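You operate a simulated robot arm through the tools that you are given. There is no shell and no other tool. Be economical: measure what you need, move in short steps, check, and stop when the job is done.

The job below is to be done with a simulated robot arm. You get a single attempt, and the scene is never put back.

TASK
Plug in the table lamp and switch it on.
Fine: the socket is under the table lid by the lamp; socket switch off before the plug goes in, on again after; close the lid. Where these are worked on the way, their far stop is far enough and under half their travel is too little: table lid by the lamp.
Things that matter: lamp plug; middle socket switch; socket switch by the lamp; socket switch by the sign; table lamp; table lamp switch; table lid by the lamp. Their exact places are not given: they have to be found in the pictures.

Only the result counts: the job must be done as asked and must still hold three seconds after the hand-in. Knocking over, shifting, dropping, spilling or breaking anything else fails it. Lids that push on must go on centred and level and be pressed home; caps that screw on are set level and turned clockwise until they are tight.

THE ROBOT
A 6-joint arm with a fingered hand on a trunk, on a base that drives. Base frame: it is fixed to the floor where the robot stands at the start and does not move with it; the origin is under the middle of the robot, x ahead of it, y to its left, z up. Readings come in m, rad, newtons and seconds.
With the tool pointing down near the work surface it reaches from about 0.28 to 0.74 m from the robot's upright axis, wherever it stands. Its first joint turns from -2.897 to 2.897 rad. Places, roughly: lamp plug [-0.7, -2.8, 0.7]; middle socket switch [-0.3, -3.5, 0.7]; socket switch by the lamp [-0.7, -2.8, 0.7]; socket switch by the sign [0, -4.2, 0.7]; table lamp [-0.4, -2.6, 1]; table lamp switch [-0.4, -2.6, 0.8]; table lid by the lamp [-0.7, -2.8, 0.8]. Payload 4 kg.
Tool frame: the origin (TCP) lies between the finger pads and is the grasp point; the fingertips stand 0.026 m ahead of it; z points along the fingers, y is the line along which they close. Largest opening 0.148 m; the body of the gripper starts 0.073 m behind the TCP. The gripper is a hand of 3 fingers: y runs from the thumb to the fingers, the wrist lies at [0, 0, -0.239] in the tool frame, and closing takes about 1.5 s.
Orientation is told as [roll, pitch, yaw] about the base's x, y, z axes, in that order, counted from this pose: with the fingers straight down and closing along the base's y, the tool's x points along the base's -x, its y along +y and its z along -z.

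THE INTERFACE
- The arm moves only by the tool step_arm. Its argument "steps" is a list of rows, each a list of 6 numbers: the shift along the base's x, y, z in units of 250 mm (1.0 is 250 mm), then the turn, a rotation vector about the base's x, y, z in units of 90 degrees (1.0 is 90 degrees). In form: [[tx, ty, tz, ax, ay, az], ...]. A call has 1 to 12 rows; each row is the pose to reach, as a shift and turn from the pose commanded when the call began. "gripper" is the finger opening in m, from 0 to 0.148, set as the call begins (left out, the last holds). A call with a number of a shift or a turn outside -1 to 1 is refused whole. A row lasts 0.2 s, in which the tool goes at most 0.05 m and 0.15 rad; a call with a longer step from one row to the next is refused whole, and so is a gripper value outside its range. A pose out of reach is approached as far as the arm can. The call stops where the force on the tool passes 40 N (or 10 N more than at its start, if that is more) or the arm is blocked; 0.2 s more then pass. The fingers move at their own pace (about 0.153 m/s each) and stop on an object; they squeeze with about 32 N. The grip force told is the motor's: it shows also when the fingers shut on nothing. Time passes only in rows, and 0.2 s behind the last, so rows that repeat a pose let the fingers close. The reply holds the time, the measured pose of the TCP, the force on the tool along the base axes, the opening and the grip force, in the units named above and with some noise, with the torque about the TCP (base axes, N m) and any sound that the robot's microphone picked up.
- Cameras (640 x 400 px; columns grow to the right, rows downward): "scene" is now at [0.0279, 0.1406, 1.4182]; the picture's right is [-0.22, -0.98, 0.00], its down [-0.46, 0.10, -0.88] and it looks along [0.86, -0.19, -0.47] (base axes); focal length 278 px, centre (320, 200). "wrist" rides on the gripper at [0.068, -0.039, -0.09] in the tool frame; the picture's right is [0.50, 0.87, 0.00], its down [-0.66, 0.38, -0.65] and it looks along [-0.57, 0.33, 0.76] (tool axes); focal length 222 px, centre (320, 200).
- get_image(camera): a new picture of that camera. It takes no simulated time.
- move_column(by): slides the trunk up (or, below 0, down) by that many m; the arm and the scene camera ride with it, the base frame stays. It gives what a move gives, with no picture.
- roll_base(legs): drives the robot by 1 to 6 legs, each [ahead, left, turn to the left] in m, m and rad, along the robot's own axes; the way and the turn of a leg run together, so that a leg with both is an arc; at most 1.5 m and 3.142 rad a leg. The arm and the cameras ride along, it lands a little off, and it stops where it bumps. It gives what a move gives.
- finger_targets(finger1, finger2, thumb_bend): sets how far each is bent, from 0 (flat) to 1 (curled in); at 0.3 the hand is open as for a grip, at 0.7 the pads meet at the TCP. One left out holds its place. A second passes; each finger stops where it meets its share of the squeeze, and holds until it gets a number again. A gripper value or a shape takes the hand back. It gives what a move gives, with no picture; readings hold the bend of each and the force on the fingers (four entries, about 0 where the hand has none), thumb and palm.
- preshape(shape): the hand has 3 fingers and takes this shape, open, in about a second: jaw (thumb against the fingers, like two jaws); tri (thumb and two fingers); tip (a fingertip pinch); poke (one finger out to press); point (the index stretched); flat (the hand flat); cup (the hand cupped); fist (a fist). The gripper value then closes the fingers along that shape, each until it touches; the sizes above hold for jaw. It gives what a move gives, with no picture.
- pan_tilt(pan, tilt): turns the head with the scene camera to pan (to the left, within 2.705 rad either way) and tilt (down, from -0.506 to 1.204), counted from straight ahead of the robot. It gives what a move gives.
- point_at(camera, pixels): for up to 12 pixels [column, row] of the newest picture of that camera ("zoom" is the newest enlarged one), the place [x, y, z] in the base frame of the surface seen there, good to about 0.003 m. It takes no simulated time.
- inspect(camera, box): a new picture of the part [left, top, right, bottom] of that camera's present view, enlarged. It takes no simulated time.
- close_job(): hands the job in; it is judged then, once.

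Go step by step. Measure first, check grasps and placings, and put right what went wrong. The budget is 90 turns and 82 pictures, counting those below and the enlarged ones. Unless the task says otherwise, let go and move clear before handing in, and close with one line.

The tools are called as name(argument=value, ...) on one line, values as JSON. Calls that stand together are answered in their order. step_arm: Moves the arm, as the interface text tells. Its arguments: {"type":"object","properties":{"steps":{"type":"array","items":{"type":"array","items":{"type":"number"}}},"gripper":{"type":"number"}},"required":["steps"]} The other tools are called the same way: move_column (by) slides the trunk up or down; preshape (shape) gives the hand a shape; finger_targets (finger1, finger2, thumb_bend) moves the fingers one by one; roll_base (legs) drives the base; pan_tilt (pan, tilt) turns the head that bears the scene camera; get_image (camera) takes a picture; point_at (camera, pixels) gives the place of the surface under pixels of a picture; inspect (camera, box) takes an enlarged picture of a part of a camera's view; close_job () hands the job in.

At the start:

```text
time: 0.0
tool_pos: [0.4658, -0.0528, 1.0264]
ee_rot: [-0.001, 0.0, 0.0]
wrist_force: [0.0, 0.3, -0.2]
wrist_torque: [-0.02, 0.0, 0.01]
width: 0.148
finger_force: 0.1
shape: jaw
bend: [0.3, 0.3, 0.3]
finger forces: [0.1, 0.0, 0.0, 0.0, 0.0, 0.1]
trunk travel left (down, up): [-0.35, 0.24]
robot x, y, heading: [-0.0032, -0.0016, 0.003]
head pan, tilt: [-0.218, 0.494]
```

scene: 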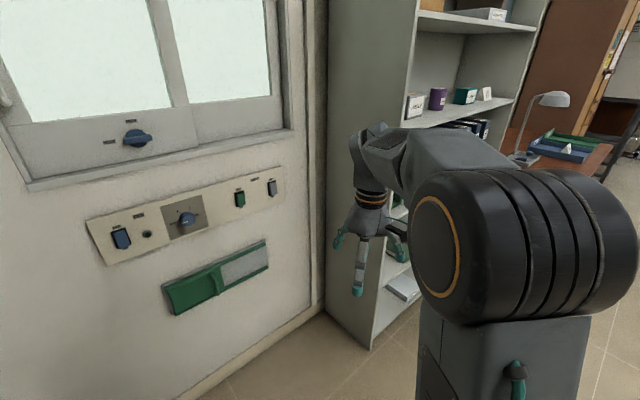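
wrist: 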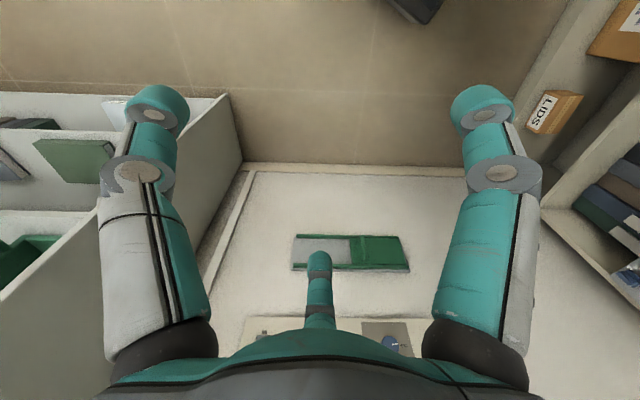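

The start picture shows a wall panel ahead; the lamp lies about 2.6 m to the right. I turn the head towards it.

pan_tilt(pan=-1.75, tilt=0.4)

get_image(camera="scene")

```text
time: 1.6
tool_pos: [0.4649, -0.0547, 1.0249]
ee_rot: [0.001, 0.002, 0.002]
wrist_force: [0.1, -0.3, 0.0]
wrist_torque: [-0.03, 0.0, -0.05]
width: 0.1479
finger_force: 0.0
shape: jaw
bend: [0.3, 0.3, 0.3]
finger forces: [0.0, 0.1, 0.1, 0.1, 0.1, 0.0]
trunk travel left (down, up): [-0.35, 0.24]
robot x, y, heading: [-0.0026, -0.0002, -0.0]
head pan, tilt: [-1.751, 0.4]
```

```text
79 pictures are left
```

scene: 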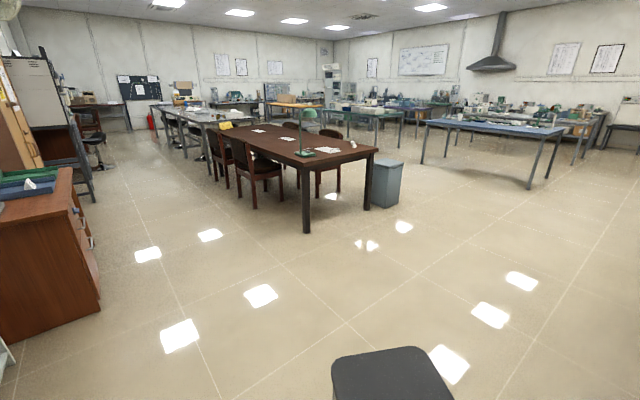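

The dark table at (310,150) carries a green lamp. I enlarge it and measure.

inspect(camera="scene", box=[200, 95, 420, 235])

point_at(camera="scene", pixels=[[306, 158], [376, 150], [328, 149], [304, 152], [262, 126], [385, 165], [306, 232], [368, 208], [268, 180]])

```text
2.86 times, centred on (310, 165) of scene
```

zoom: 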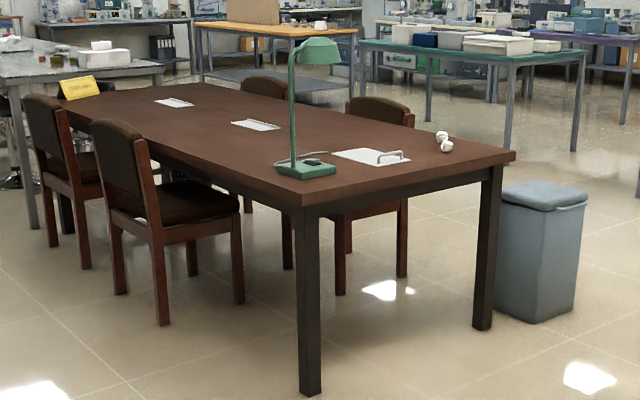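

```text
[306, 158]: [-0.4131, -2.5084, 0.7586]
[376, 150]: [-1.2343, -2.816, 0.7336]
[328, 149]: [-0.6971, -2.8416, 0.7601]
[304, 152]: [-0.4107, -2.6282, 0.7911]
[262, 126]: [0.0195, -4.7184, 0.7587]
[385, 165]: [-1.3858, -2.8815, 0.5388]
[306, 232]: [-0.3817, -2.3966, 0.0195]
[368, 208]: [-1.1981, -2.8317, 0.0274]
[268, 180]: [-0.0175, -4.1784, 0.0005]
```

The lid with a handle is at (-0.70,-2.84), the lamp at about (-0.41,-2.6); the table's long side runs along (0.45,-0.89). I check the obstacles: the black stool at (390,375) and what stands behind and beside me.

point_at(camera="scene", pixels=[[390, 365], [335, 362], [450, 395], [420, 348], [100, 300], [5, 350], [85, 215]])

pan_tilt(pan=-2.4, tilt=0.75)

get_image(camera="scene")

pan_tilt(pan=-1.0, tilt=0.6)

get_image(camera="scene")

```text
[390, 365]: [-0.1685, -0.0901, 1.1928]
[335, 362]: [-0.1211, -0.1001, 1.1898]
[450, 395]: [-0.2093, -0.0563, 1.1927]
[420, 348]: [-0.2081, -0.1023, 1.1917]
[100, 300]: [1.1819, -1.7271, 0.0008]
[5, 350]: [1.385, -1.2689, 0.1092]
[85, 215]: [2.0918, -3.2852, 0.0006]
```

```text
time: 2.6
tool_pos: [0.4636, -0.0544, 1.0254]
ee_rot: [-0.001, 0.001, 0.002]
wrist_force: [-0.7, 0.0, 0.1]
wrist_torque: [0.02, 0.0, -0.01]
width: 0.1478
finger_force: 0.1
shape: jaw
bend: [0.3, 0.3, 0.3]
finger forces: [0.1, 0.0, 0.1, 0.1, 0.0, 0.1]
trunk travel left (down, up): [-0.35, 0.24]
robot x, y, heading: [0.0006, -0.0033, -0.001]
head pan, tilt: [-2.4, 0.75]
```

```text
77 pictures are left
```

scene: 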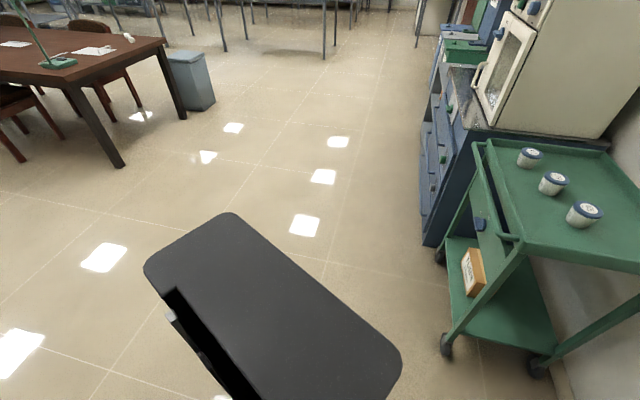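

```text
time: 4.2
tool_pos: [0.4646, -0.0533, 1.0258]
ee_rot: [0.001, -0.001, -0.001]
wrist_force: [-0.4, -0.5, 0.2]
wrist_torque: [-0.01, -0.01, -0.01]
width: 0.1478
finger_force: 0.1
shape: jaw
bend: [0.3, 0.3, 0.3]
finger forces: [0.0, 0.0, 0.0, 0.0, 0.1, 0.0]
trunk travel left (down, up): [-0.35, 0.24]
robot x, y, heading: [0.0024, -0.0012, 0.0]
head pan, tilt: [-1.0, 0.6]
```

```text
76 pictures are left
```

scene: 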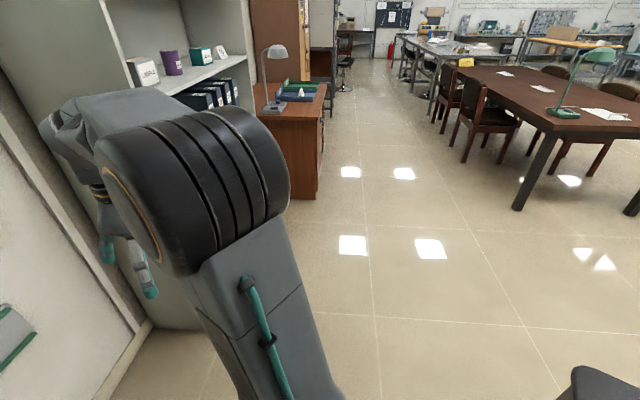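

Floor is clear and the black slab is my own trunk. I back out diagonally, turn to face along the table's long axis, slide right, and stop just short of its end.

roll_base(legs=[[-0.3, -0.8, 0], [0, 0, -1.107], [0, -1.2, 0], [0.75, 0, 0]])

pan_tilt(pan=0, tilt=0.7)

get_image(camera="scene")

```text
time: 20.9
tool_pos: [-0.8739, -2.454, 1.0256]
ee_rot: [0.001, 0.002, -1.101]
wrist_force: [-0.1, -0.6, -0.1]
wrist_torque: [-0.02, -0.03, 0.01]
width: 0.1478
finger_force: 0.1
shape: jaw
bend: [0.3, 0.3, 0.3]
finger forces: [0.1, 0.1, 0.0, 0.0, 0.0, 0.0]
trunk travel left (down, up): [-0.35, 0.24]
robot x, y, heading: [-1.0337, -2.0161, -1.099]
head pan, tilt: [-1.0, 0.6]
```

```text
time: 22.1
tool_pos: [-0.8736, -2.4532, 1.0253]
ee_rot: [0.002, 0.001, -1.102]
wrist_force: [0.4, 1.1, 0.1]
wrist_torque: [-0.03, 0.02, 0.01]
width: 0.1479
finger_force: 0.0
shape: jaw
bend: [0.3, 0.3, 0.3]
finger forces: [0.0, 0.0, 0.0, 0.0, 0.1, 0.0]
trunk travel left (down, up): [-0.35, 0.24]
robot x, y, heading: [-1.0403, -2.0162, -1.103]
head pan, tilt: [0.0, 0.7]
```

```text
75 pictures are left
```

scene: 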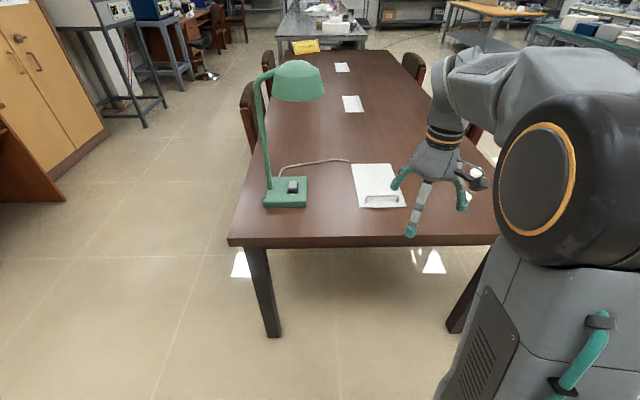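

The lid is at (380,185) with a handle on the near edge (380,200); the cord runs from the lamp to behind the lid (350,160). I enlarge and measure.

inspect(camera="scene", box=[240, 130, 420, 245])

point_at(camera="scene", pixels=[[357, 207], [405, 206], [391, 165], [351, 165], [380, 198], [292, 187], [268, 207], [307, 205], [345, 161], [230, 242], [300, 90], [262, 80]])

```text
3.48 times, centred on (330, 188) of scene
```

zoom: 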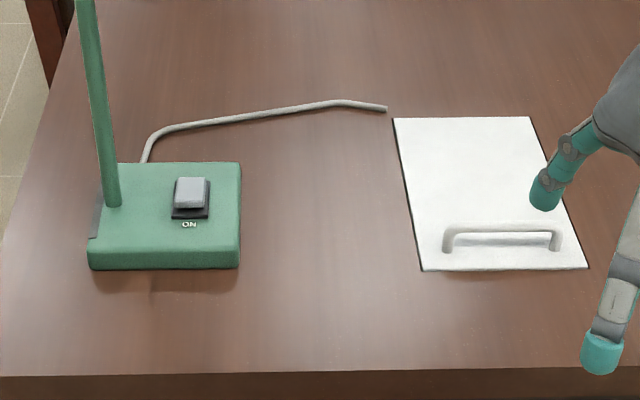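

```text
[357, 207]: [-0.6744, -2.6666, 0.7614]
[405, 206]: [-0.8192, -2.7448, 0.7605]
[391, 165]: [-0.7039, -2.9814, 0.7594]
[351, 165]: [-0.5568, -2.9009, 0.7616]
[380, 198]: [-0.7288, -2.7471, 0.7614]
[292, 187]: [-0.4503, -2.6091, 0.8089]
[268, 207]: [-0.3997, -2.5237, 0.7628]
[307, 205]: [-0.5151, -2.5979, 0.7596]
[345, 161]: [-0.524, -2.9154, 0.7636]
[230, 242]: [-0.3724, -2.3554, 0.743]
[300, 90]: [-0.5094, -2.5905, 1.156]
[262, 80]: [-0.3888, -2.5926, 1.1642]
```

The handle is 0.05 m right of my axis and the lamp switch 0.26 m left, so I am well aligned. I look down to see how much clearance my base front has to the table edge before moving nearer.

pan_tilt(pan=0.3, tilt=1.2)

get_image(camera="scene")

```text
time: 23.1
tool_pos: [-0.8742, -2.4546, 1.0264]
ee_rot: [0.001, -0.001, -1.101]
wrist_force: [0.7, 0.3, -0.5]
wrist_torque: [-0.01, -0.03, -0.01]
width: 0.1476
finger_force: 0.0
shape: jaw
bend: [0.3, 0.3, 0.3]
finger forces: [0.0, 0.1, 0.1, 0.0, 0.1, 0.0]
trunk travel left (down, up): [-0.35, 0.24]
robot x, y, heading: [-1.0361, -2.0165, -1.099]
head pan, tilt: [0.3, 1.201]
```

```text
73 pictures are left
```

scene: 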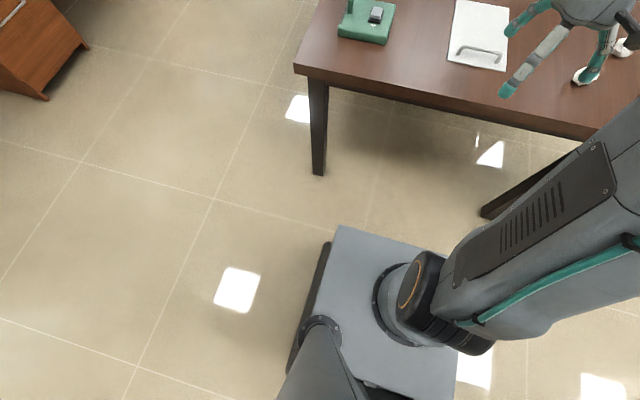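

point_at(camera="scene", pixels=[[340, 228], [400, 245], [440, 255], [308, 340], [410, 320], [390, 280], [455, 390], [600, 180], [620, 115]])

```text
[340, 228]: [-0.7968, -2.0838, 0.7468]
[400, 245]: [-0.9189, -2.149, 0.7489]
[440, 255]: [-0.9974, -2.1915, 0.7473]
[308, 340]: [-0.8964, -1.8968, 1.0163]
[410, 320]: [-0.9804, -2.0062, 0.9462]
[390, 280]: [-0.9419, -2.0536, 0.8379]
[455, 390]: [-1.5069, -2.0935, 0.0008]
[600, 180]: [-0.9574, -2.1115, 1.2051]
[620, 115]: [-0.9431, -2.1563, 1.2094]
```

My platform front edge is at 0.17 m ahead of my axis, the table edge 0.60 m ahead; going 0.32 m forward leaves about 0.1 m gap. I drive that.

roll_base(legs=[[0.32, 0, 0]])

pan_tilt(pan=0.0, tilt=1.0)

get_image(camera="scene")

get_image(camera="wrist")

```text
time: 25.2
tool_pos: [-0.7309, -2.7378, 1.0265]
ee_rot: [0.0, 0.001, -1.102]
wrist_force: [0.8, 0.3, -0.2]
wrist_torque: [-0.01, 0.02, -0.01]
width: 0.1479
finger_force: 0.0
shape: jaw
bend: [0.3, 0.3, 0.3]
finger forces: [0.1, 0.0, 0.0, 0.1, 0.0, 0.0]
trunk travel left (down, up): [-0.35, 0.24]
robot x, y, heading: [-0.8937, -2.2987, -1.102]
head pan, tilt: [0.3, 1.201]
```

```text
time: 26.0
tool_pos: [-0.732, -2.737, 1.0267]
ee_rot: [-0.001, 0.0, -1.101]
wrist_force: [0.0, 0.2, 0.3]
wrist_torque: [0.0, 0.0, -0.02]
width: 0.1479
finger_force: 0.0
shape: jaw
bend: [0.3, 0.3, 0.3]
finger forces: [0.0, 0.1, 0.0, 0.0, 0.1, 0.1]
trunk travel left (down, up): [-0.35, 0.24]
robot x, y, heading: [-0.8905, -2.2966, -1.102]
head pan, tilt: [0.0, 1.0]
```

```text
72 pictures are left
```

scene: 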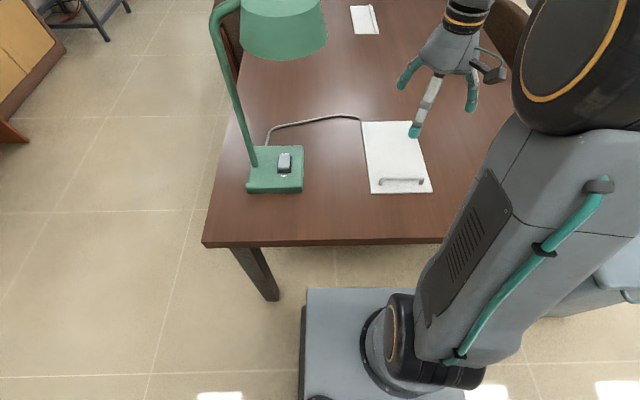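

```text
71 pictures are left
```

wrist: 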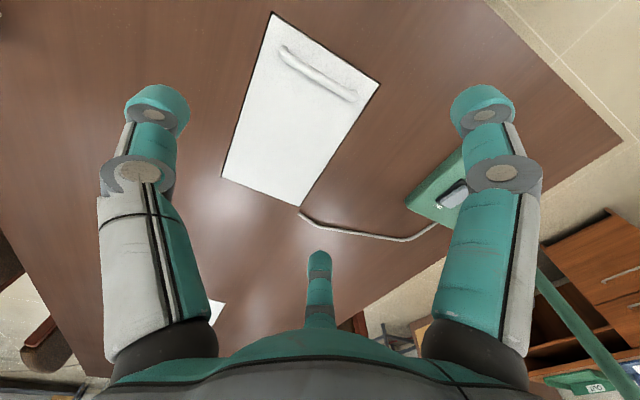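

The base stopped cleanly. The handle is seen in the wrist picture from (285,50) to (355,97); I measure it along with lid corners and the switch.

inspect(camera="wrist", box=[215, 5, 455, 245])

point_at(camera="wrist", pixels=[[283, 51], [300, 64], [318, 76], [335, 87], [352, 97], [272, 14], [379, 84], [223, 177], [298, 206], [454, 194], [300, 100], [302, 214]])

```text
1.67 times, centred on (335, 125) of wrist
```

zoom: 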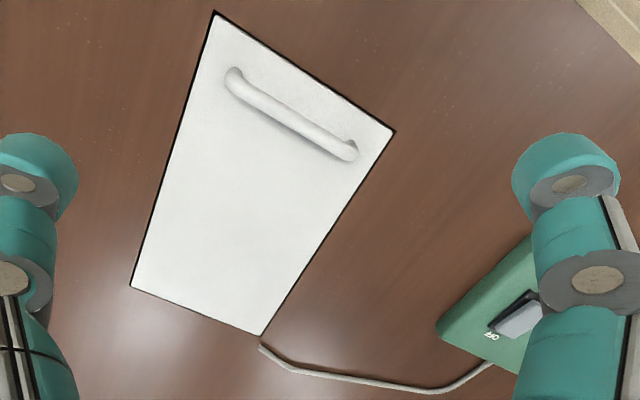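

```text
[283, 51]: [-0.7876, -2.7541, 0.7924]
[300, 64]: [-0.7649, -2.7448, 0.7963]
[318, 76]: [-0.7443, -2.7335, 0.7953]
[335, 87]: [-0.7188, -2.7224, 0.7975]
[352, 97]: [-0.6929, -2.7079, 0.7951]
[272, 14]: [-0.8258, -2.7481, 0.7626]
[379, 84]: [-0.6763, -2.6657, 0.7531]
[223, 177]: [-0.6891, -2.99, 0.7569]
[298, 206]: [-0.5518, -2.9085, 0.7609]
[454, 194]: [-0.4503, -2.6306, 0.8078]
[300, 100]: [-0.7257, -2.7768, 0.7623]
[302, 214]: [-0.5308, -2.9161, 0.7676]
```

Handle bar centre is (-0.742,-2.733), top 0.797, running laterally; the lamp reads OFF. I turn the hand 90° so that it closes across the bar, and lower it to a hover.

step_arm(steps=[[0, 0, -0.04, 0, 0, 0.0909], [0, 0, -0.08, 0, 0, 0.1818], [-0.01, 0, -0.12, 0, 0, 0.2727], [-0.02, 0, -0.16, 0, 0, 0.3636], [-0.03, 0, -0.2, 0, 0, 0.4545], [-0.04, 0.016, -0.24, 0, 0, 0.5455], [-0.04, 0.016, -0.28, 0, 0, 0.6364], [-0.04, 0.016, -0.32, 0, 0, 0.7273], [-0.04, 0.016, -0.36, 0, 0, 0.8182], [-0.04, 0.016, -0.4, 0, 0, 0.9091], [-0.04, 0.016, -0.4, 0, 0, 1.0]], gripper=0.08)

get_image(camera="wrist")

get_image(camera="scene")

```text
time: 28.4
tool_pos: [-0.6661, -2.6577, 0.8477]
ee_rot: [-0.054, 0.08, 0.401]
wrist_force: [-0.1, 0.0, 0.2]
wrist_torque: [-0.04, -0.02, 0.02]
width: 0.0803
finger_force: 0.1
shape: jaw
bend: [0.34, 0.34, 0.7]
finger forces: [0.0, 0.0, 0.0, 0.0, 0.1, 0.1]
out of reach, approached as far as the arm can: row 7, 8, 9, 10, 11
trunk travel left (down, up): [-0.35, 0.24]
robot x, y, heading: [-0.8926, -2.3006, -1.102]
head pan, tilt: [0.0, 1.0]
```

```text
69 pictures are left
```

wrist: 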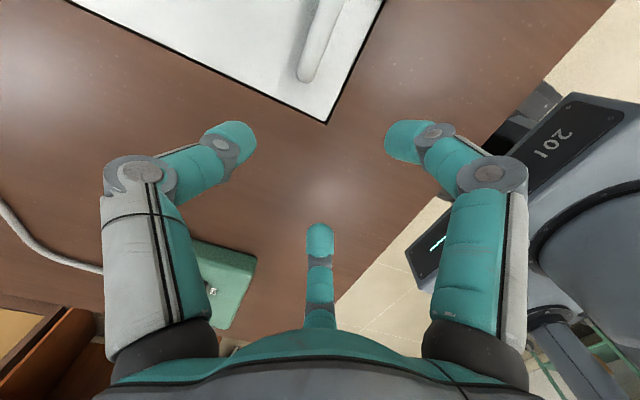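

```text
68 pictures are left
```

scene: 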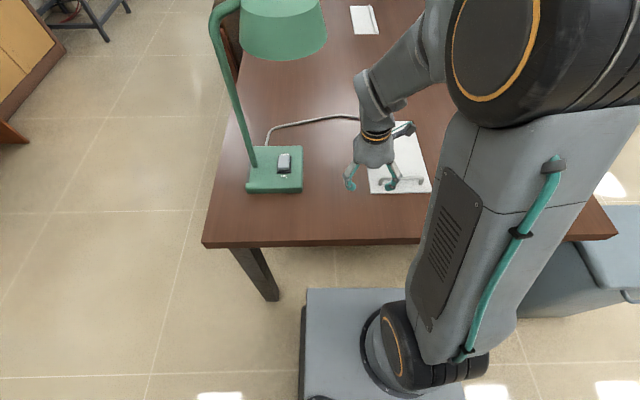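

The turn this way hit a joint limit (TCP fell 0.1 m short). I turn the other way round instead, rising first.

step_arm(steps=[[0, 0, 0.05, 0, 0, -0.0909], [0, 0, 0.1, 0, 0, -0.1818], [0, 0, 0.15, 0, 0, -0.2727], [0, 0, 0.2, 0, 0, -0.3636], [0, 0, 0.2, 0, 0, -0.4545], [0, 0, 0.2, 0, 0, -0.5455], [0, 0, 0.2, 0, 0, -0.6364], [0, 0, 0.2, 0, 0, -0.7273], [0, 0, 0.2, 0, 0, -0.8182], [0, 0, 0.2, 0, 0, -0.9091], [0, 0, 0.2, 0, 0, -1.0]])

step_arm(steps=[[0, 0, 0, 0, 0, -0.0909], [0, 0, 0, 0, 0, -0.1818], [0, 0, 0, 0, 0, -0.2727], [0, 0, 0, 0, 0, -0.3636], [0, 0, 0, 0, 0, -0.4545], [0, 0, 0, 0, 0, -0.5455], [0, 0, 0, 0, 0, -0.6364], [0, 0, 0, 0, 0, -0.7273], [0, 0, 0, 0, 0, -0.8182], [0, 0, 0, 0, 0, -0.9091], [0, 0, 0, 0, 0, -1.0]])

get_image(camera="wrist")

get_image(camera="scene")

```text
time: 30.8
tool_pos: [-0.6674, -2.6598, 0.899]
ee_rot: [-0.054, 0.081, -1.175]
wrist_force: [-0.2, -0.5, 0.1]
wrist_torque: [0.04, -0.02, 0.03]
width: 0.0806
finger_force: 0.2
shape: jaw
bend: [0.34, 0.34, 0.7]
finger forces: [0.2, 0.0, 0.0, 0.0, 0.0, 0.1]
trunk travel left (down, up): [-0.35, 0.24]
robot x, y, heading: [-0.8934, -2.3009, -1.101]
head pan, tilt: [0.0, 1.0]
```

```text
time: 33.2
tool_pos: [-0.6681, -2.6595, 0.8988]
ee_rot: [-0.054, 0.08, -2.747]
wrist_force: [-0.6, 0.2, 0.7]
wrist_torque: [-0.04, 0.0, -0.02]
width: 0.0803
finger_force: 0.2
shape: jaw
bend: [0.34, 0.34, 0.7]
finger forces: [0.0, 0.0, 0.0, 0.1, 0.0, 0.0]
trunk travel left (down, up): [-0.35, 0.24]
robot x, y, heading: [-0.8901, -2.2987, -1.1]
head pan, tilt: [0.0, 1.0]
```

```text
67 pictures are left
```

wrist: 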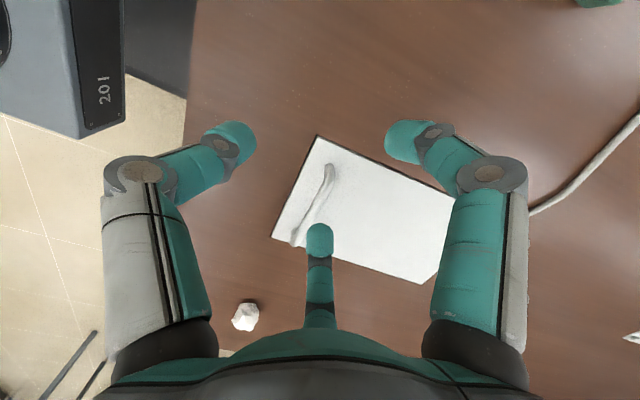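

```text
66 pictures are left
```

scene: 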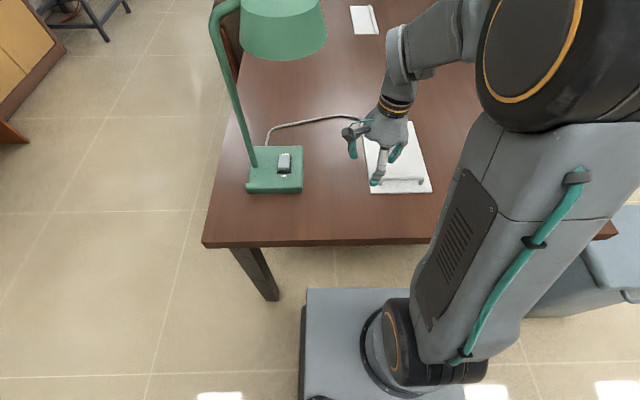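

The hand is now turned the good way, slightly tilted. I correct the tilt and hover over the bar.

step_arm(steps=[[-0.1, -0.1, -0.04, -0.017, 0.011, 0.016], [-0.2, -0.2, -0.08, -0.034, 0.022, 0.032], [-0.296, -0.294, -0.116, -0.0513, 0.0338, 0.0477], [-0.296, -0.294, -0.116, -0.0513, 0.0338, 0.0477]])

get_image(camera="wrist")

inspect(camera="scene", box=[330, 60, 470, 210])

```text
time: 34.2
tool_pos: [-0.7405, -2.7325, 0.8683]
ee_rot: [-0.004, -0.003, -2.667]
wrist_force: [0.1, 0.0, 0.0]
wrist_torque: [-0.03, 0.0, 0.02]
width: 0.0804
finger_force: 0.0
shape: jaw
bend: [0.34, 0.34, 0.7]
finger forces: [0.0, 0.1, 0.1, 0.0, 0.0, 0.0]
trunk travel left (down, up): [-0.35, 0.24]
robot x, y, heading: [-0.8926, -2.2994, -1.1]
head pan, tilt: [0.0, 1.0]
```

```text
65 pictures are left
```

wrist: 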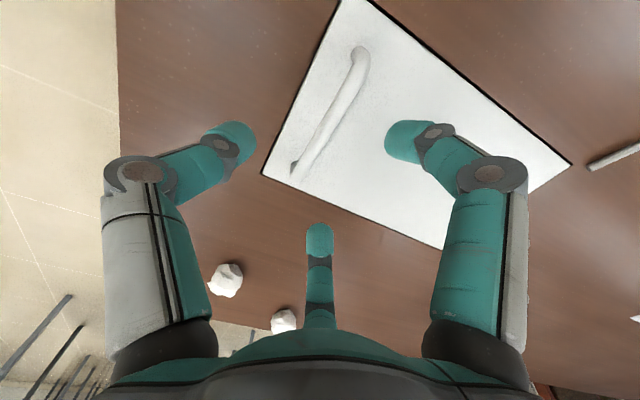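

```text
2.67 times, centred on (400, 135) of scene
```

zoom: 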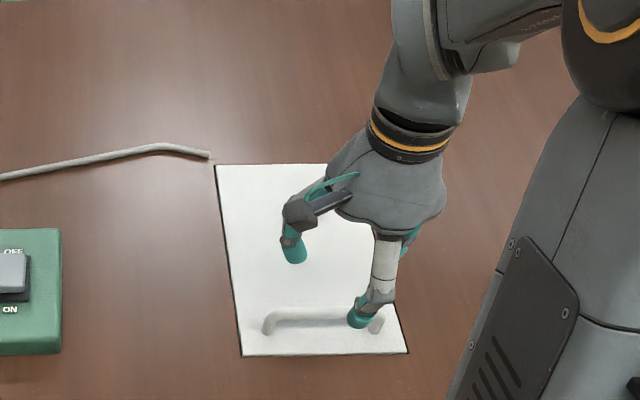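

The two jaws straddle the bar with the TCP right above it. I descend to z 0.798 and close.

step_arm(steps=[[0, 0, -0.1, 0, 0, 0], [0, 0, -0.18, 0, 0, 0], [0, 0, -0.24, 0, 0, 0], [0, 0, -0.276, 0, 0, 0]])

step_arm(steps=[[0, 0, 0, 0, 0, 0], [0, 0, 0, 0, 0, 0], [0, 0, 0, 0, 0, 0], [0, 0, 0, 0, 0, 0], [0, 0, 0, 0, 0, 0]], gripper=0.0)

get_image(camera="wrist")

```text
time: 35.2
tool_pos: [-0.7415, -2.734, 0.8003]
ee_rot: [-0.002, -0.001, -2.668]
wrist_force: [0.3, 0.0, 0.1]
wrist_torque: [-0.02, -0.01, -0.03]
width: 0.0803
finger_force: 0.2
shape: jaw
bend: [0.34, 0.34, 0.7]
finger forces: [0.0, 0.1, 0.1, 0.0, 0.0, 0.1]
trunk travel left (down, up): [-0.35, 0.24]
robot x, y, heading: [-0.8892, -2.2967, -1.1]
head pan, tilt: [0.0, 1.0]
```

```text
time: 36.4
tool_pos: [-0.7405, -2.7333, 0.7991]
ee_rot: [-0.004, -0.001, -2.668]
wrist_force: [0.2, -1.1, -2.6]
wrist_torque: [-0.01, -0.01, 0.02]
width: 0.0037
finger_force: 31.9
shape: jaw
bend: [0.74, 0.75, 0.72]
finger forces: [0.0, 0.1, 0.0, 0.0, 0.0, 0.0]
trunk travel left (down, up): [-0.35, 0.24]
robot x, y, heading: [-0.8971, -2.2967, -1.102]
head pan, tilt: [0.0, 1.0]
```

```text
63 pictures are left
```

wrist: 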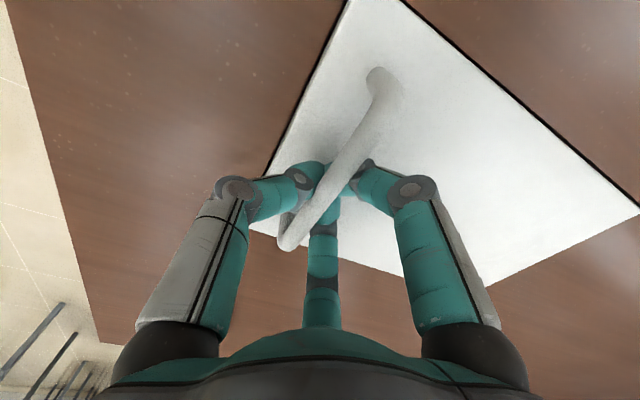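

The fingers closed beneath the bar (width 4 mm), so the handle is hooked. I lift it along the hinge arc to about 30°, tilting the hand half as much.

step_arm(steps=[[0.0072, -0.0143, 0.083, 0.0248, 0.0126, 0], [0.0176, -0.0346, 0.165, 0.0495, 0.0252, 0], [0.0313, -0.0617, 0.244, 0.0743, 0.0377, 0], [0.048, -0.0945, 0.32, 0.0991, 0.0503, 0], [0.0676, -0.133, 0.392, 0.1239, 0.0629, 0], [0.09, -0.177, 0.461, 0.1486, 0.0755, 0]])

get_image(camera="scene")

get_image(camera="wrist")

```text
time: 37.8
tool_pos: [-0.7184, -2.7785, 0.9159]
ee_rot: [-0.267, 0.0, -2.665]
wrist_force: [2.5, -4.0, -4.3]
wrist_torque: [0.0, -0.01, 0.02]
width: 0.0037
finger_force: 32.1
shape: jaw
bend: [0.74, 0.75, 0.72]
finger forces: [0.5, 1.1, 0.0, 0.0, 0.0, 0.1]
trunk travel left (down, up): [-0.35, 0.24]
robot x, y, heading: [-0.8925, -2.2989, -1.099]
head pan, tilt: [0.0, 1.0]
```

```text
62 pictures are left
```

scene: 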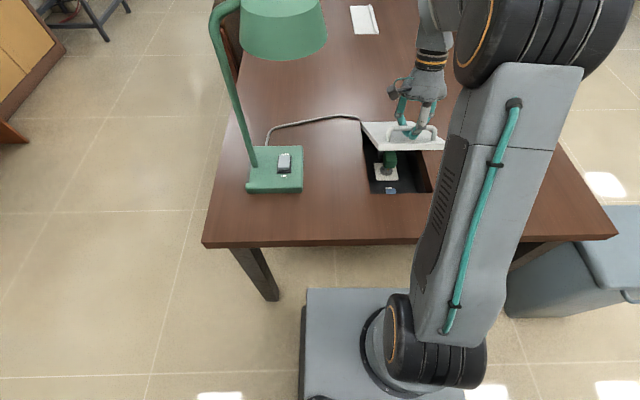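

```text
61 pictures are left
```

wrist: 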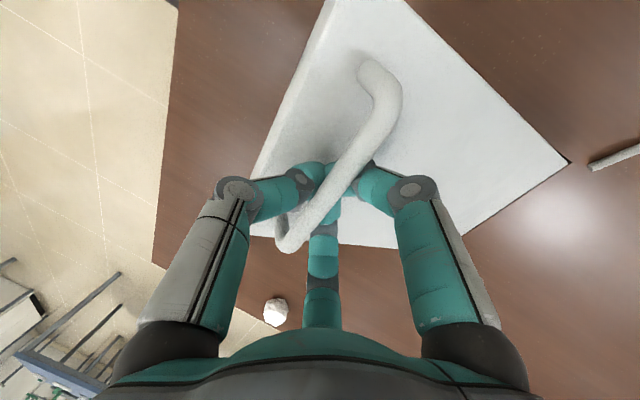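

The lid follows with only a few newtons, and the well with a green plug, socket and blue switch is visible at (388,170). I continue to about 60°.

step_arm(steps=[[0.025, -0.0492, 0.0644, 0.0396, 0.0201, 0], [0.0525, -0.1034, 0.1232, 0.0792, 0.0402, 0], [0.082, -0.1616, 0.1764, 0.1188, 0.0603, 0], [0.1137, -0.224, 0.2244, 0.1584, 0.0804, 0], [0.1472, -0.29, 0.2656, 0.198, 0.1005, 0], [0.1822, -0.3588, 0.3, 0.2376, 0.1206, 0]])

get_image(camera="scene")

get_image(camera="wrist")

```text
time: 39.2
tool_pos: [-0.6992, -2.8075, 0.9458]
ee_rot: [-0.667, 0.002, -2.667]
wrist_force: [-3.4, 1.3, 2.8]
wrist_torque: [0.04, 0.0, 0.02]
width: 0.0031
finger_force: 32.1
shape: jaw
bend: [0.74, 0.75, 0.72]
finger forces: [0.1, 0.0, 0.1, 0.0, 0.9, 0.1]
out of reach, approached as far as the arm can: row 4, 5, 6
trunk travel left (down, up): [-0.35, 0.24]
robot x, y, heading: [-0.893, -2.2967, -1.102]
head pan, tilt: [0.0, 1.0]
```

```text
60 pictures are left
```

scene: 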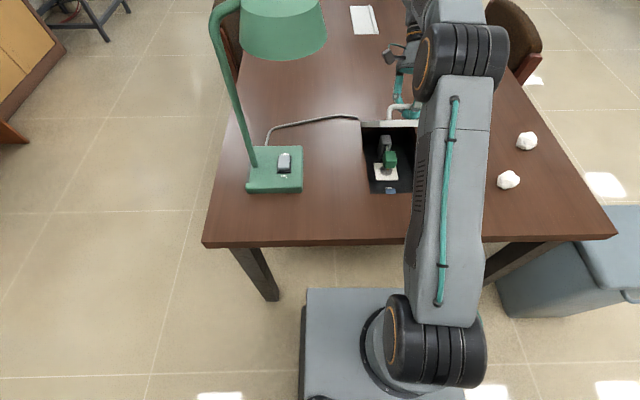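

```text
59 pictures are left
```

wrist: 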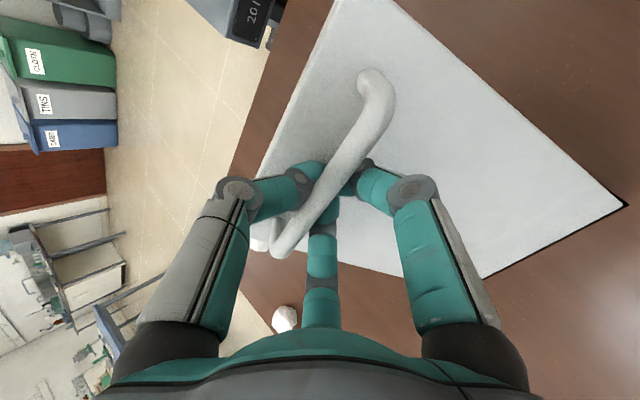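

The arm is near full stretch with the lid at about 45°. I test whether the lid holds itself: open the fingers a little while staying close under the bar, lower slightly, and see whether it follows.

step_arm(steps=[[-0.02, 0.04, -0.05, 0, 0, 0], [-0.04, 0.08, -0.1, 0, 0, 0], [-0.04, 0.08, -0.1, 0, 0, 0]])

get_image(camera="wrist")

inspect(camera="scene", box=[340, 60, 460, 210])

```text
time: 40.0
tool_pos: [-0.7094, -2.7879, 0.9191]
ee_rot: [-0.682, 0.002, -2.669]
wrist_force: [-7.8, 4.4, 5.2]
wrist_torque: [-0.01, -0.03, 0.03]
width: 0.0033
finger_force: 32.5
shape: jaw
bend: [0.74, 0.75, 0.72]
finger forces: [0.1, 0.0, 0.0, 0.0, 5.8, 0.1]
trunk travel left (down, up): [-0.35, 0.24]
robot x, y, heading: [-0.8938, -2.303, -1.1]
head pan, tilt: [0.0, 1.0]
```

```text
58 pictures are left
```

wrist: 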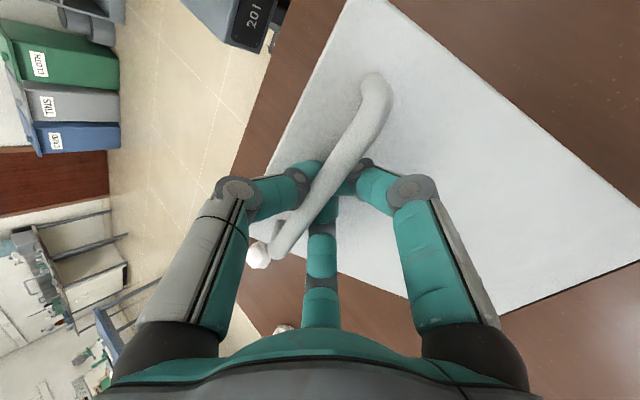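

```text
2.67 times, centred on (400, 135) of scene
```

zoom: 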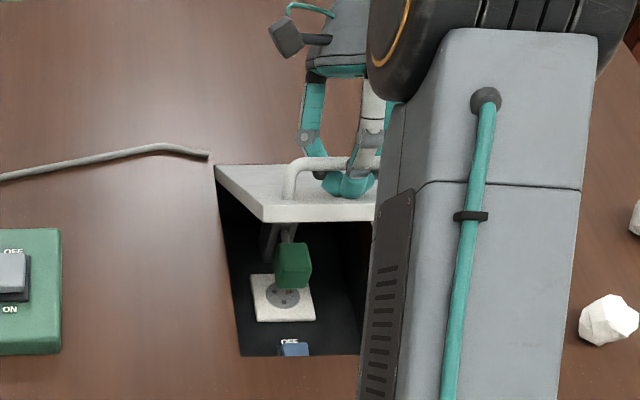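

The tool had to push the lid down (5 N up on the tool), so the hinge has friction and the lid holds itself. I release the bar, back off along the hand axis, and then untilt.

step_arm(steps=[[0, 0, 0, 0, 0, 0], [0, 0, 0, 0, 0, 0], [0, 0, 0, 0, 0, 0], [0, 0, 0, 0, 0, 0], [0.0344, -0.068, 0.094, 0, 0, 0], [0.06, -0.12, 0.188, 0, 0, 0], [0.06, -0.12, 0.3, -0.06, -0.03, 0], [0.06, -0.12, 0.4, -0.12, -0.06, 0]], gripper=0.08)

get_image(camera="scene")

```text
time: 41.8
tool_pos: [-0.6946, -2.8165, 1.0179]
ee_rot: [-0.467, 0.0, -2.667]
wrist_force: [0.2, -0.2, 0.4]
wrist_torque: [0.03, 0.01, 0.01]
width: 0.0796
finger_force: 0.0
shape: jaw
bend: [0.35, 0.35, 0.7]
finger forces: [0.0, 0.0, 0.1, 0.0, 0.0, 0.0]
out of reach, approached as far as the arm can: row 6, 7, 8
trunk travel left (down, up): [-0.35, 0.24]
robot x, y, heading: [-0.893, -2.2971, -1.102]
head pan, tilt: [0.0, 1.0]
```

```text
56 pictures are left
```

scene: 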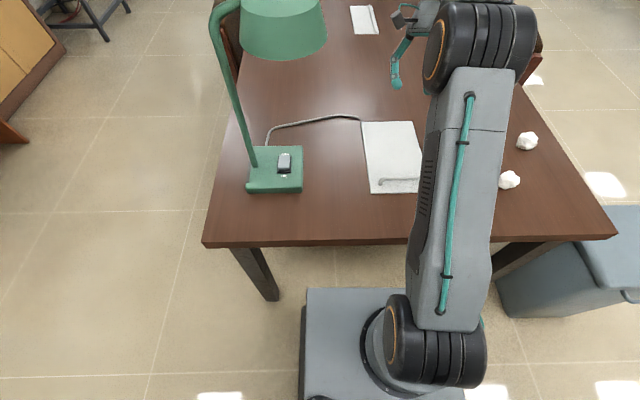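

The lid fell shut again, so it must be carried past upright to its stop. I need more reach: I raise the trunk and look down to see my own front outline and the gap to the table.

move_column(by=0.2)

pan_tilt(pan=0.5, tilt=1.2)

get_image(camera="scene")

```text
time: 44.0
tool_pos: [-0.6944, -2.8152, 1.2162]
ee_rot: [-0.47, -0.001, -2.666]
wrist_force: [0.1, -1.5, -0.2]
wrist_torque: [0.0, -0.02, -0.03]
width: 0.0796
finger_force: 0.1
shape: jaw
bend: [0.35, 0.35, 0.7]
finger forces: [0.0, 0.0, 0.0, 0.1, 0.0, 0.0]
trunk travel left (down, up): [-0.55, 0.04]
robot x, y, heading: [-0.8942, -2.3006, -1.099]
head pan, tilt: [0.0, 1.0]
```

```text
time: 44.9
tool_pos: [-0.6946, -2.8167, 1.2166]
ee_rot: [-0.47, 0.0, -2.668]
wrist_force: [-0.1, -0.2, 0.5]
wrist_torque: [-0.01, 0.02, 0.02]
width: 0.0795
finger_force: 0.0
shape: jaw
bend: [0.35, 0.35, 0.7]
finger forces: [0.0, 0.0, 0.1, 0.0, 0.0, 0.0]
trunk travel left (down, up): [-0.55, 0.04]
robot x, y, heading: [-0.8932, -2.301, -1.107]
head pan, tilt: [0.499, 1.201]
```

```text
55 pictures are left
```

scene: 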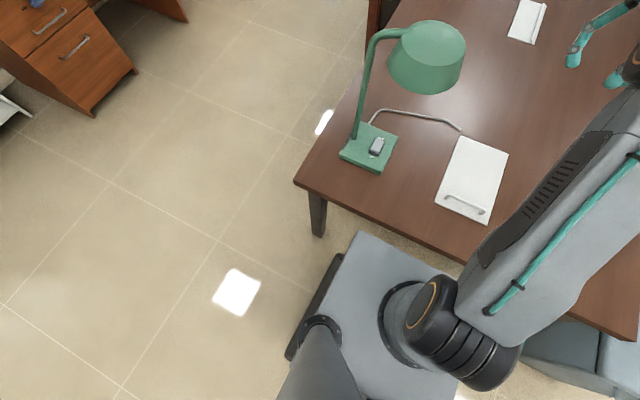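

The raised platform still stands clear of the table edge. I drive 0.06 m forward for reach, then straighten the hand and return above the handle.

roll_base(legs=[[0.06, 0, 0]])

pan_tilt(pan=0.15, tilt=1.1)

step_arm(steps=[[-0.03, 0.06, -0.05, -0.053, -0.027, 0], [-0.06, 0.12, -0.15, -0.106, -0.054, 0], [-0.1, 0.2, -0.3, -0.16, -0.08, 0], [-0.16, 0.3, -0.45, -0.213, -0.108, 0], [-0.2, 0.4, -0.6, -0.265, -0.135, 0], [-0.25, 0.5, -0.7, -0.265, -0.135, 0], [-0.28, 0.56, -0.85, -0.265, -0.135, 0]], gripper=0.08)

get_image(camera="scene")

```text
time: 45.9
tool_pos: [-0.6671, -2.8687, 1.2159]
ee_rot: [-0.469, 0.001, -2.669]
wrist_force: [-0.2, 0.3, 0.0]
wrist_torque: [-0.01, 0.01, 0.01]
width: 0.0796
finger_force: 0.1
shape: jaw
bend: [0.35, 0.35, 0.7]
finger forces: [0.1, 0.0, 0.0, 0.0, 0.0, 0.0]
trunk travel left (down, up): [-0.55, 0.04]
robot x, y, heading: [-0.8653, -2.3521, -1.102]
head pan, tilt: [0.499, 1.201]
```

```text
time: 46.7
tool_pos: [-0.6686, -2.8701, 1.2168]
ee_rot: [-0.472, -0.001, -2.665]
wrist_force: [-0.3, 0.1, 0.0]
wrist_torque: [0.0, 0.0, -0.04]
width: 0.0797
finger_force: 0.0
shape: jaw
bend: [0.35, 0.35, 0.7]
finger forces: [0.1, 0.0, 0.0, 0.1, 0.1, 0.0]
trunk travel left (down, up): [-0.55, 0.04]
robot x, y, heading: [-0.8664, -2.352, -1.105]
head pan, tilt: [0.15, 1.1]
```

```text
time: 48.3
tool_pos: [-0.7371, -2.7279, 1.0033]
ee_rot: [0.0, -0.002, -2.668]
wrist_force: [0.9, 1.0, -0.3]
wrist_torque: [0.02, 0.02, -0.01]
width: 0.0798
finger_force: 0.1
shape: jaw
bend: [0.35, 0.35, 0.7]
finger forces: [0.0, 0.0, 0.0, 0.0, 0.1, 0.0]
trunk travel left (down, up): [-0.55, 0.04]
robot x, y, heading: [-0.8656, -2.3533, -1.11]
head pan, tilt: [0.15, 1.1]
```

```text
54 pictures are left
```

scene: 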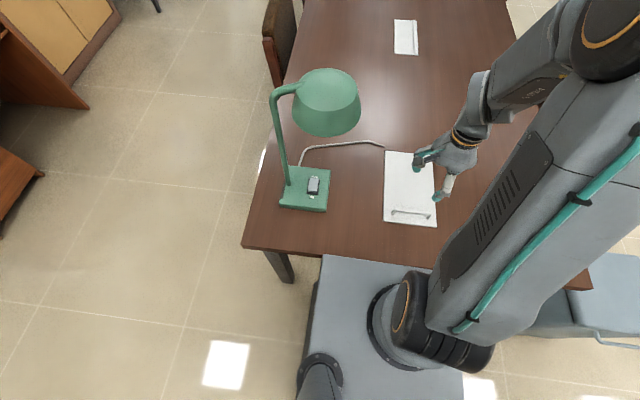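

Well positioned, 5 mm off the bar centre. I descend onto the bar again and close.

step_arm(steps=[[-0.02, -0.02, -0.18, 0, 0, 0], [-0.02, -0.02, -0.36, 0, 0, 0], [-0.02, -0.02, -0.54, 0, 0, 0], [-0.02, -0.02, -0.7, 0, 0, 0], [-0.02, -0.02, -0.77, 0, 0, 0], [-0.02, -0.02, -0.82, 0, 0, 0]])

step_arm(steps=[[0, 0, 0, 0, 0, 0], [0, 0, 0, 0, 0, 0], [0, 0, 0, 0, 0, 0], [0, 0, 0, 0, 0, 0], [0, 0, 0, 0, 0, 0]], gripper=0.0)

```text
time: 49.7
tool_pos: [-0.7425, -2.7343, 0.7988]
ee_rot: [0.0, -0.001, -2.667]
wrist_force: [-0.5, -0.4, 0.7]
wrist_torque: [-0.01, 0.04, 0.0]
width: 0.0798
finger_force: 0.0
shape: jaw
bend: [0.35, 0.35, 0.7]
finger forces: [0.0, 0.0, 0.0, 0.0, 0.0, 0.0]
trunk travel left (down, up): [-0.55, 0.04]
robot x, y, heading: [-0.8665, -2.3539, -1.103]
head pan, tilt: [0.15, 1.1]
```

```text
time: 50.9
tool_pos: [-0.7419, -2.7341, 0.7991]
ee_rot: [-0.001, -0.001, -2.667]
wrist_force: [-0.5, -1.2, -1.4]
wrist_torque: [0.01, 0.0, 0.03]
width: 0.0029
finger_force: 32.4
shape: jaw
bend: [0.73, 0.74, 0.72]
finger forces: [0.0, 0.1, 0.0, 0.0, 0.0, 0.0]
trunk travel left (down, up): [-0.55, 0.04]
robot x, y, heading: [-0.8658, -2.3496, -1.1]
head pan, tilt: [0.15, 1.1]
```

Hooked again. I lift along the arc to 45° keeping the hand upright.

step_arm(steps=[[0.0072, -0.0143, 0.083, 0, 0, 0], [0.0176, -0.0346, 0.165, 0, 0, 0], [0.0313, -0.0617, 0.244, 0, 0, 0], [0.048, -0.0945, 0.32, 0, 0, 0], [0.0676, -0.133, 0.392, 0, 0, 0], [0.09, -0.177, 0.461, 0, 0, 0], [0.115, -0.2262, 0.5254, 0, 0, 0], [0.1425, -0.2804, 0.5842, 0, 0, 0], [0.172, -0.3386, 0.6374, 0, 0, 0]])

get_image(camera="scene")

get_image(camera="wrist")

```text
time: 52.9
tool_pos: [-0.699, -2.8197, 0.9577]
ee_rot: [-0.002, -0.001, -2.668]
wrist_force: [6.0, -3.0, -8.8]
wrist_torque: [0.03, 0.0, 0.08]
width: 0.0026
finger_force: 31.8
shape: jaw
bend: [0.73, 0.74, 0.72]
finger forces: [1.6, 2.2, 0.0, 0.0, 0.0, 0.0]
trunk travel left (down, up): [-0.55, 0.04]
robot x, y, heading: [-0.8662, -2.3514, -1.101]
head pan, tilt: [0.15, 1.1]
```

```text
53 pictures are left
```

scene: 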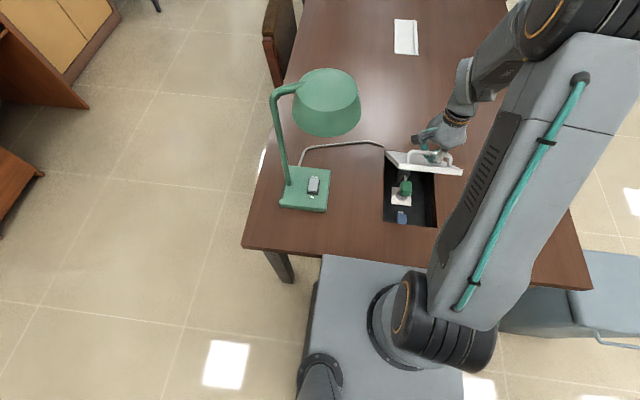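

```text
52 pictures are left
```

wrist: 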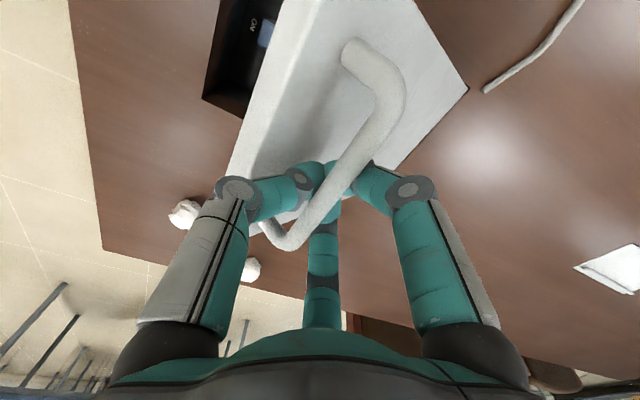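

Lid at 45°, moderate force (about 10 N). I carry on to 60° in small steps.

step_arm(steps=[[0.0317, -0.0624, 0.048, 0, 0, 0], [0.0652, -0.1284, 0.0892, 0, 0, 0], [0.1001, -0.1973, 0.1236, 0, 0, 0]])

get_image(camera="wrist")

inspect(camera="scene", box=[360, 80, 500, 240])

```text
time: 53.7
tool_pos: [-0.6747, -2.8685, 0.9893]
ee_rot: [-0.003, -0.002, -2.669]
wrist_force: [2.5, -0.1, -5.4]
wrist_torque: [0.05, 0.02, 0.01]
width: 0.0026
finger_force: 31.7
shape: jaw
bend: [0.73, 0.74, 0.72]
finger forces: [0.6, 1.1, 0.0, 0.1, 0.0, 0.0]
trunk travel left (down, up): [-0.55, 0.04]
robot x, y, heading: [-0.8629, -2.3508, -1.106]
head pan, tilt: [0.15, 1.1]
```

```text
51 pictures are left
```

wrist: 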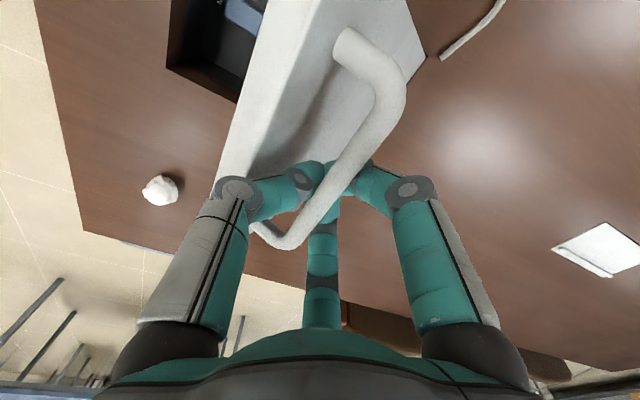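

```text
2.50 times, centred on (430, 160) of scene
```

zoom: 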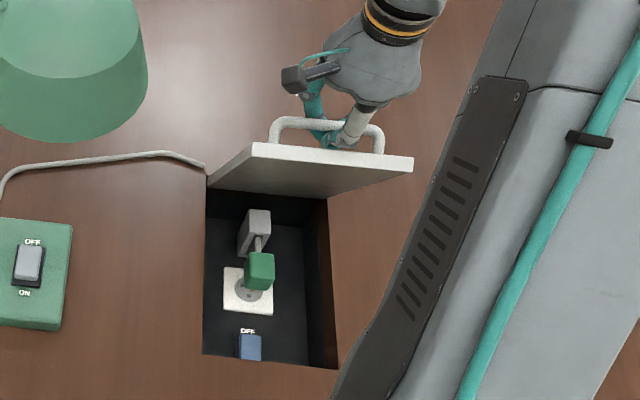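

The lid is near 55–60° and moving freely; the plug sits in a holder at the far end of the well. I continue towards 75°.

step_arm(steps=[[0.0362, -0.0713, 0.028, 0, 0, 0], [0.0733, -0.1445, 0.0488, 0, 0, 0], [0.1112, -0.219, 0.0624, 0, 0, 0]])

get_image(camera="wrist")

inspect(camera="scene", box=[360, 80, 500, 240])

```text
time: 54.5
tool_pos: [-0.6479, -2.9199, 1.0066]
ee_rot: [0.0, -0.001, -2.668]
wrist_force: [-4.8, 9.3, 18.2]
wrist_torque: [1.6, 0.8, 0.0]
width: 0.0011
finger_force: 31.5
shape: jaw
bend: [0.73, 0.74, 0.67]
finger forces: [0.1, 0.0, 0.0, 0.0, 87.3, 0.0]
trunk travel left (down, up): [-0.55, 0.04]
robot x, y, heading: [-0.8662, -2.3524, -1.102]
head pan, tilt: [0.15, 1.1]
```

```text
49 pictures are left
```

wrist: 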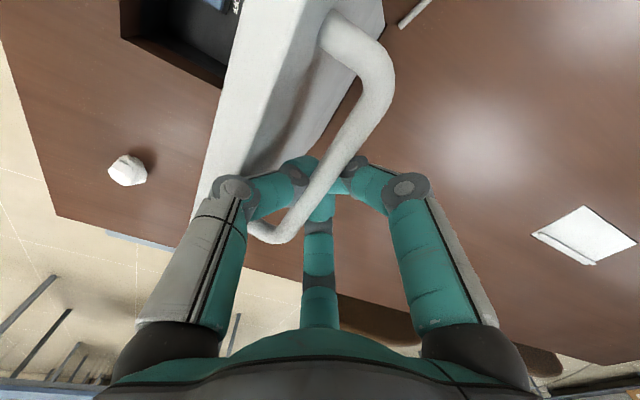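

```text
2.50 times, centred on (430, 160) of scene
```

zoom: 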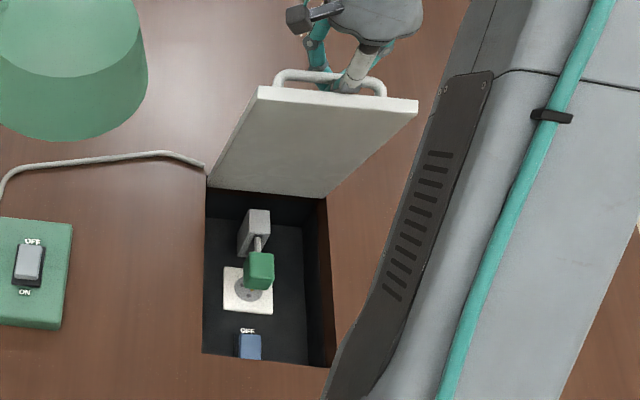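

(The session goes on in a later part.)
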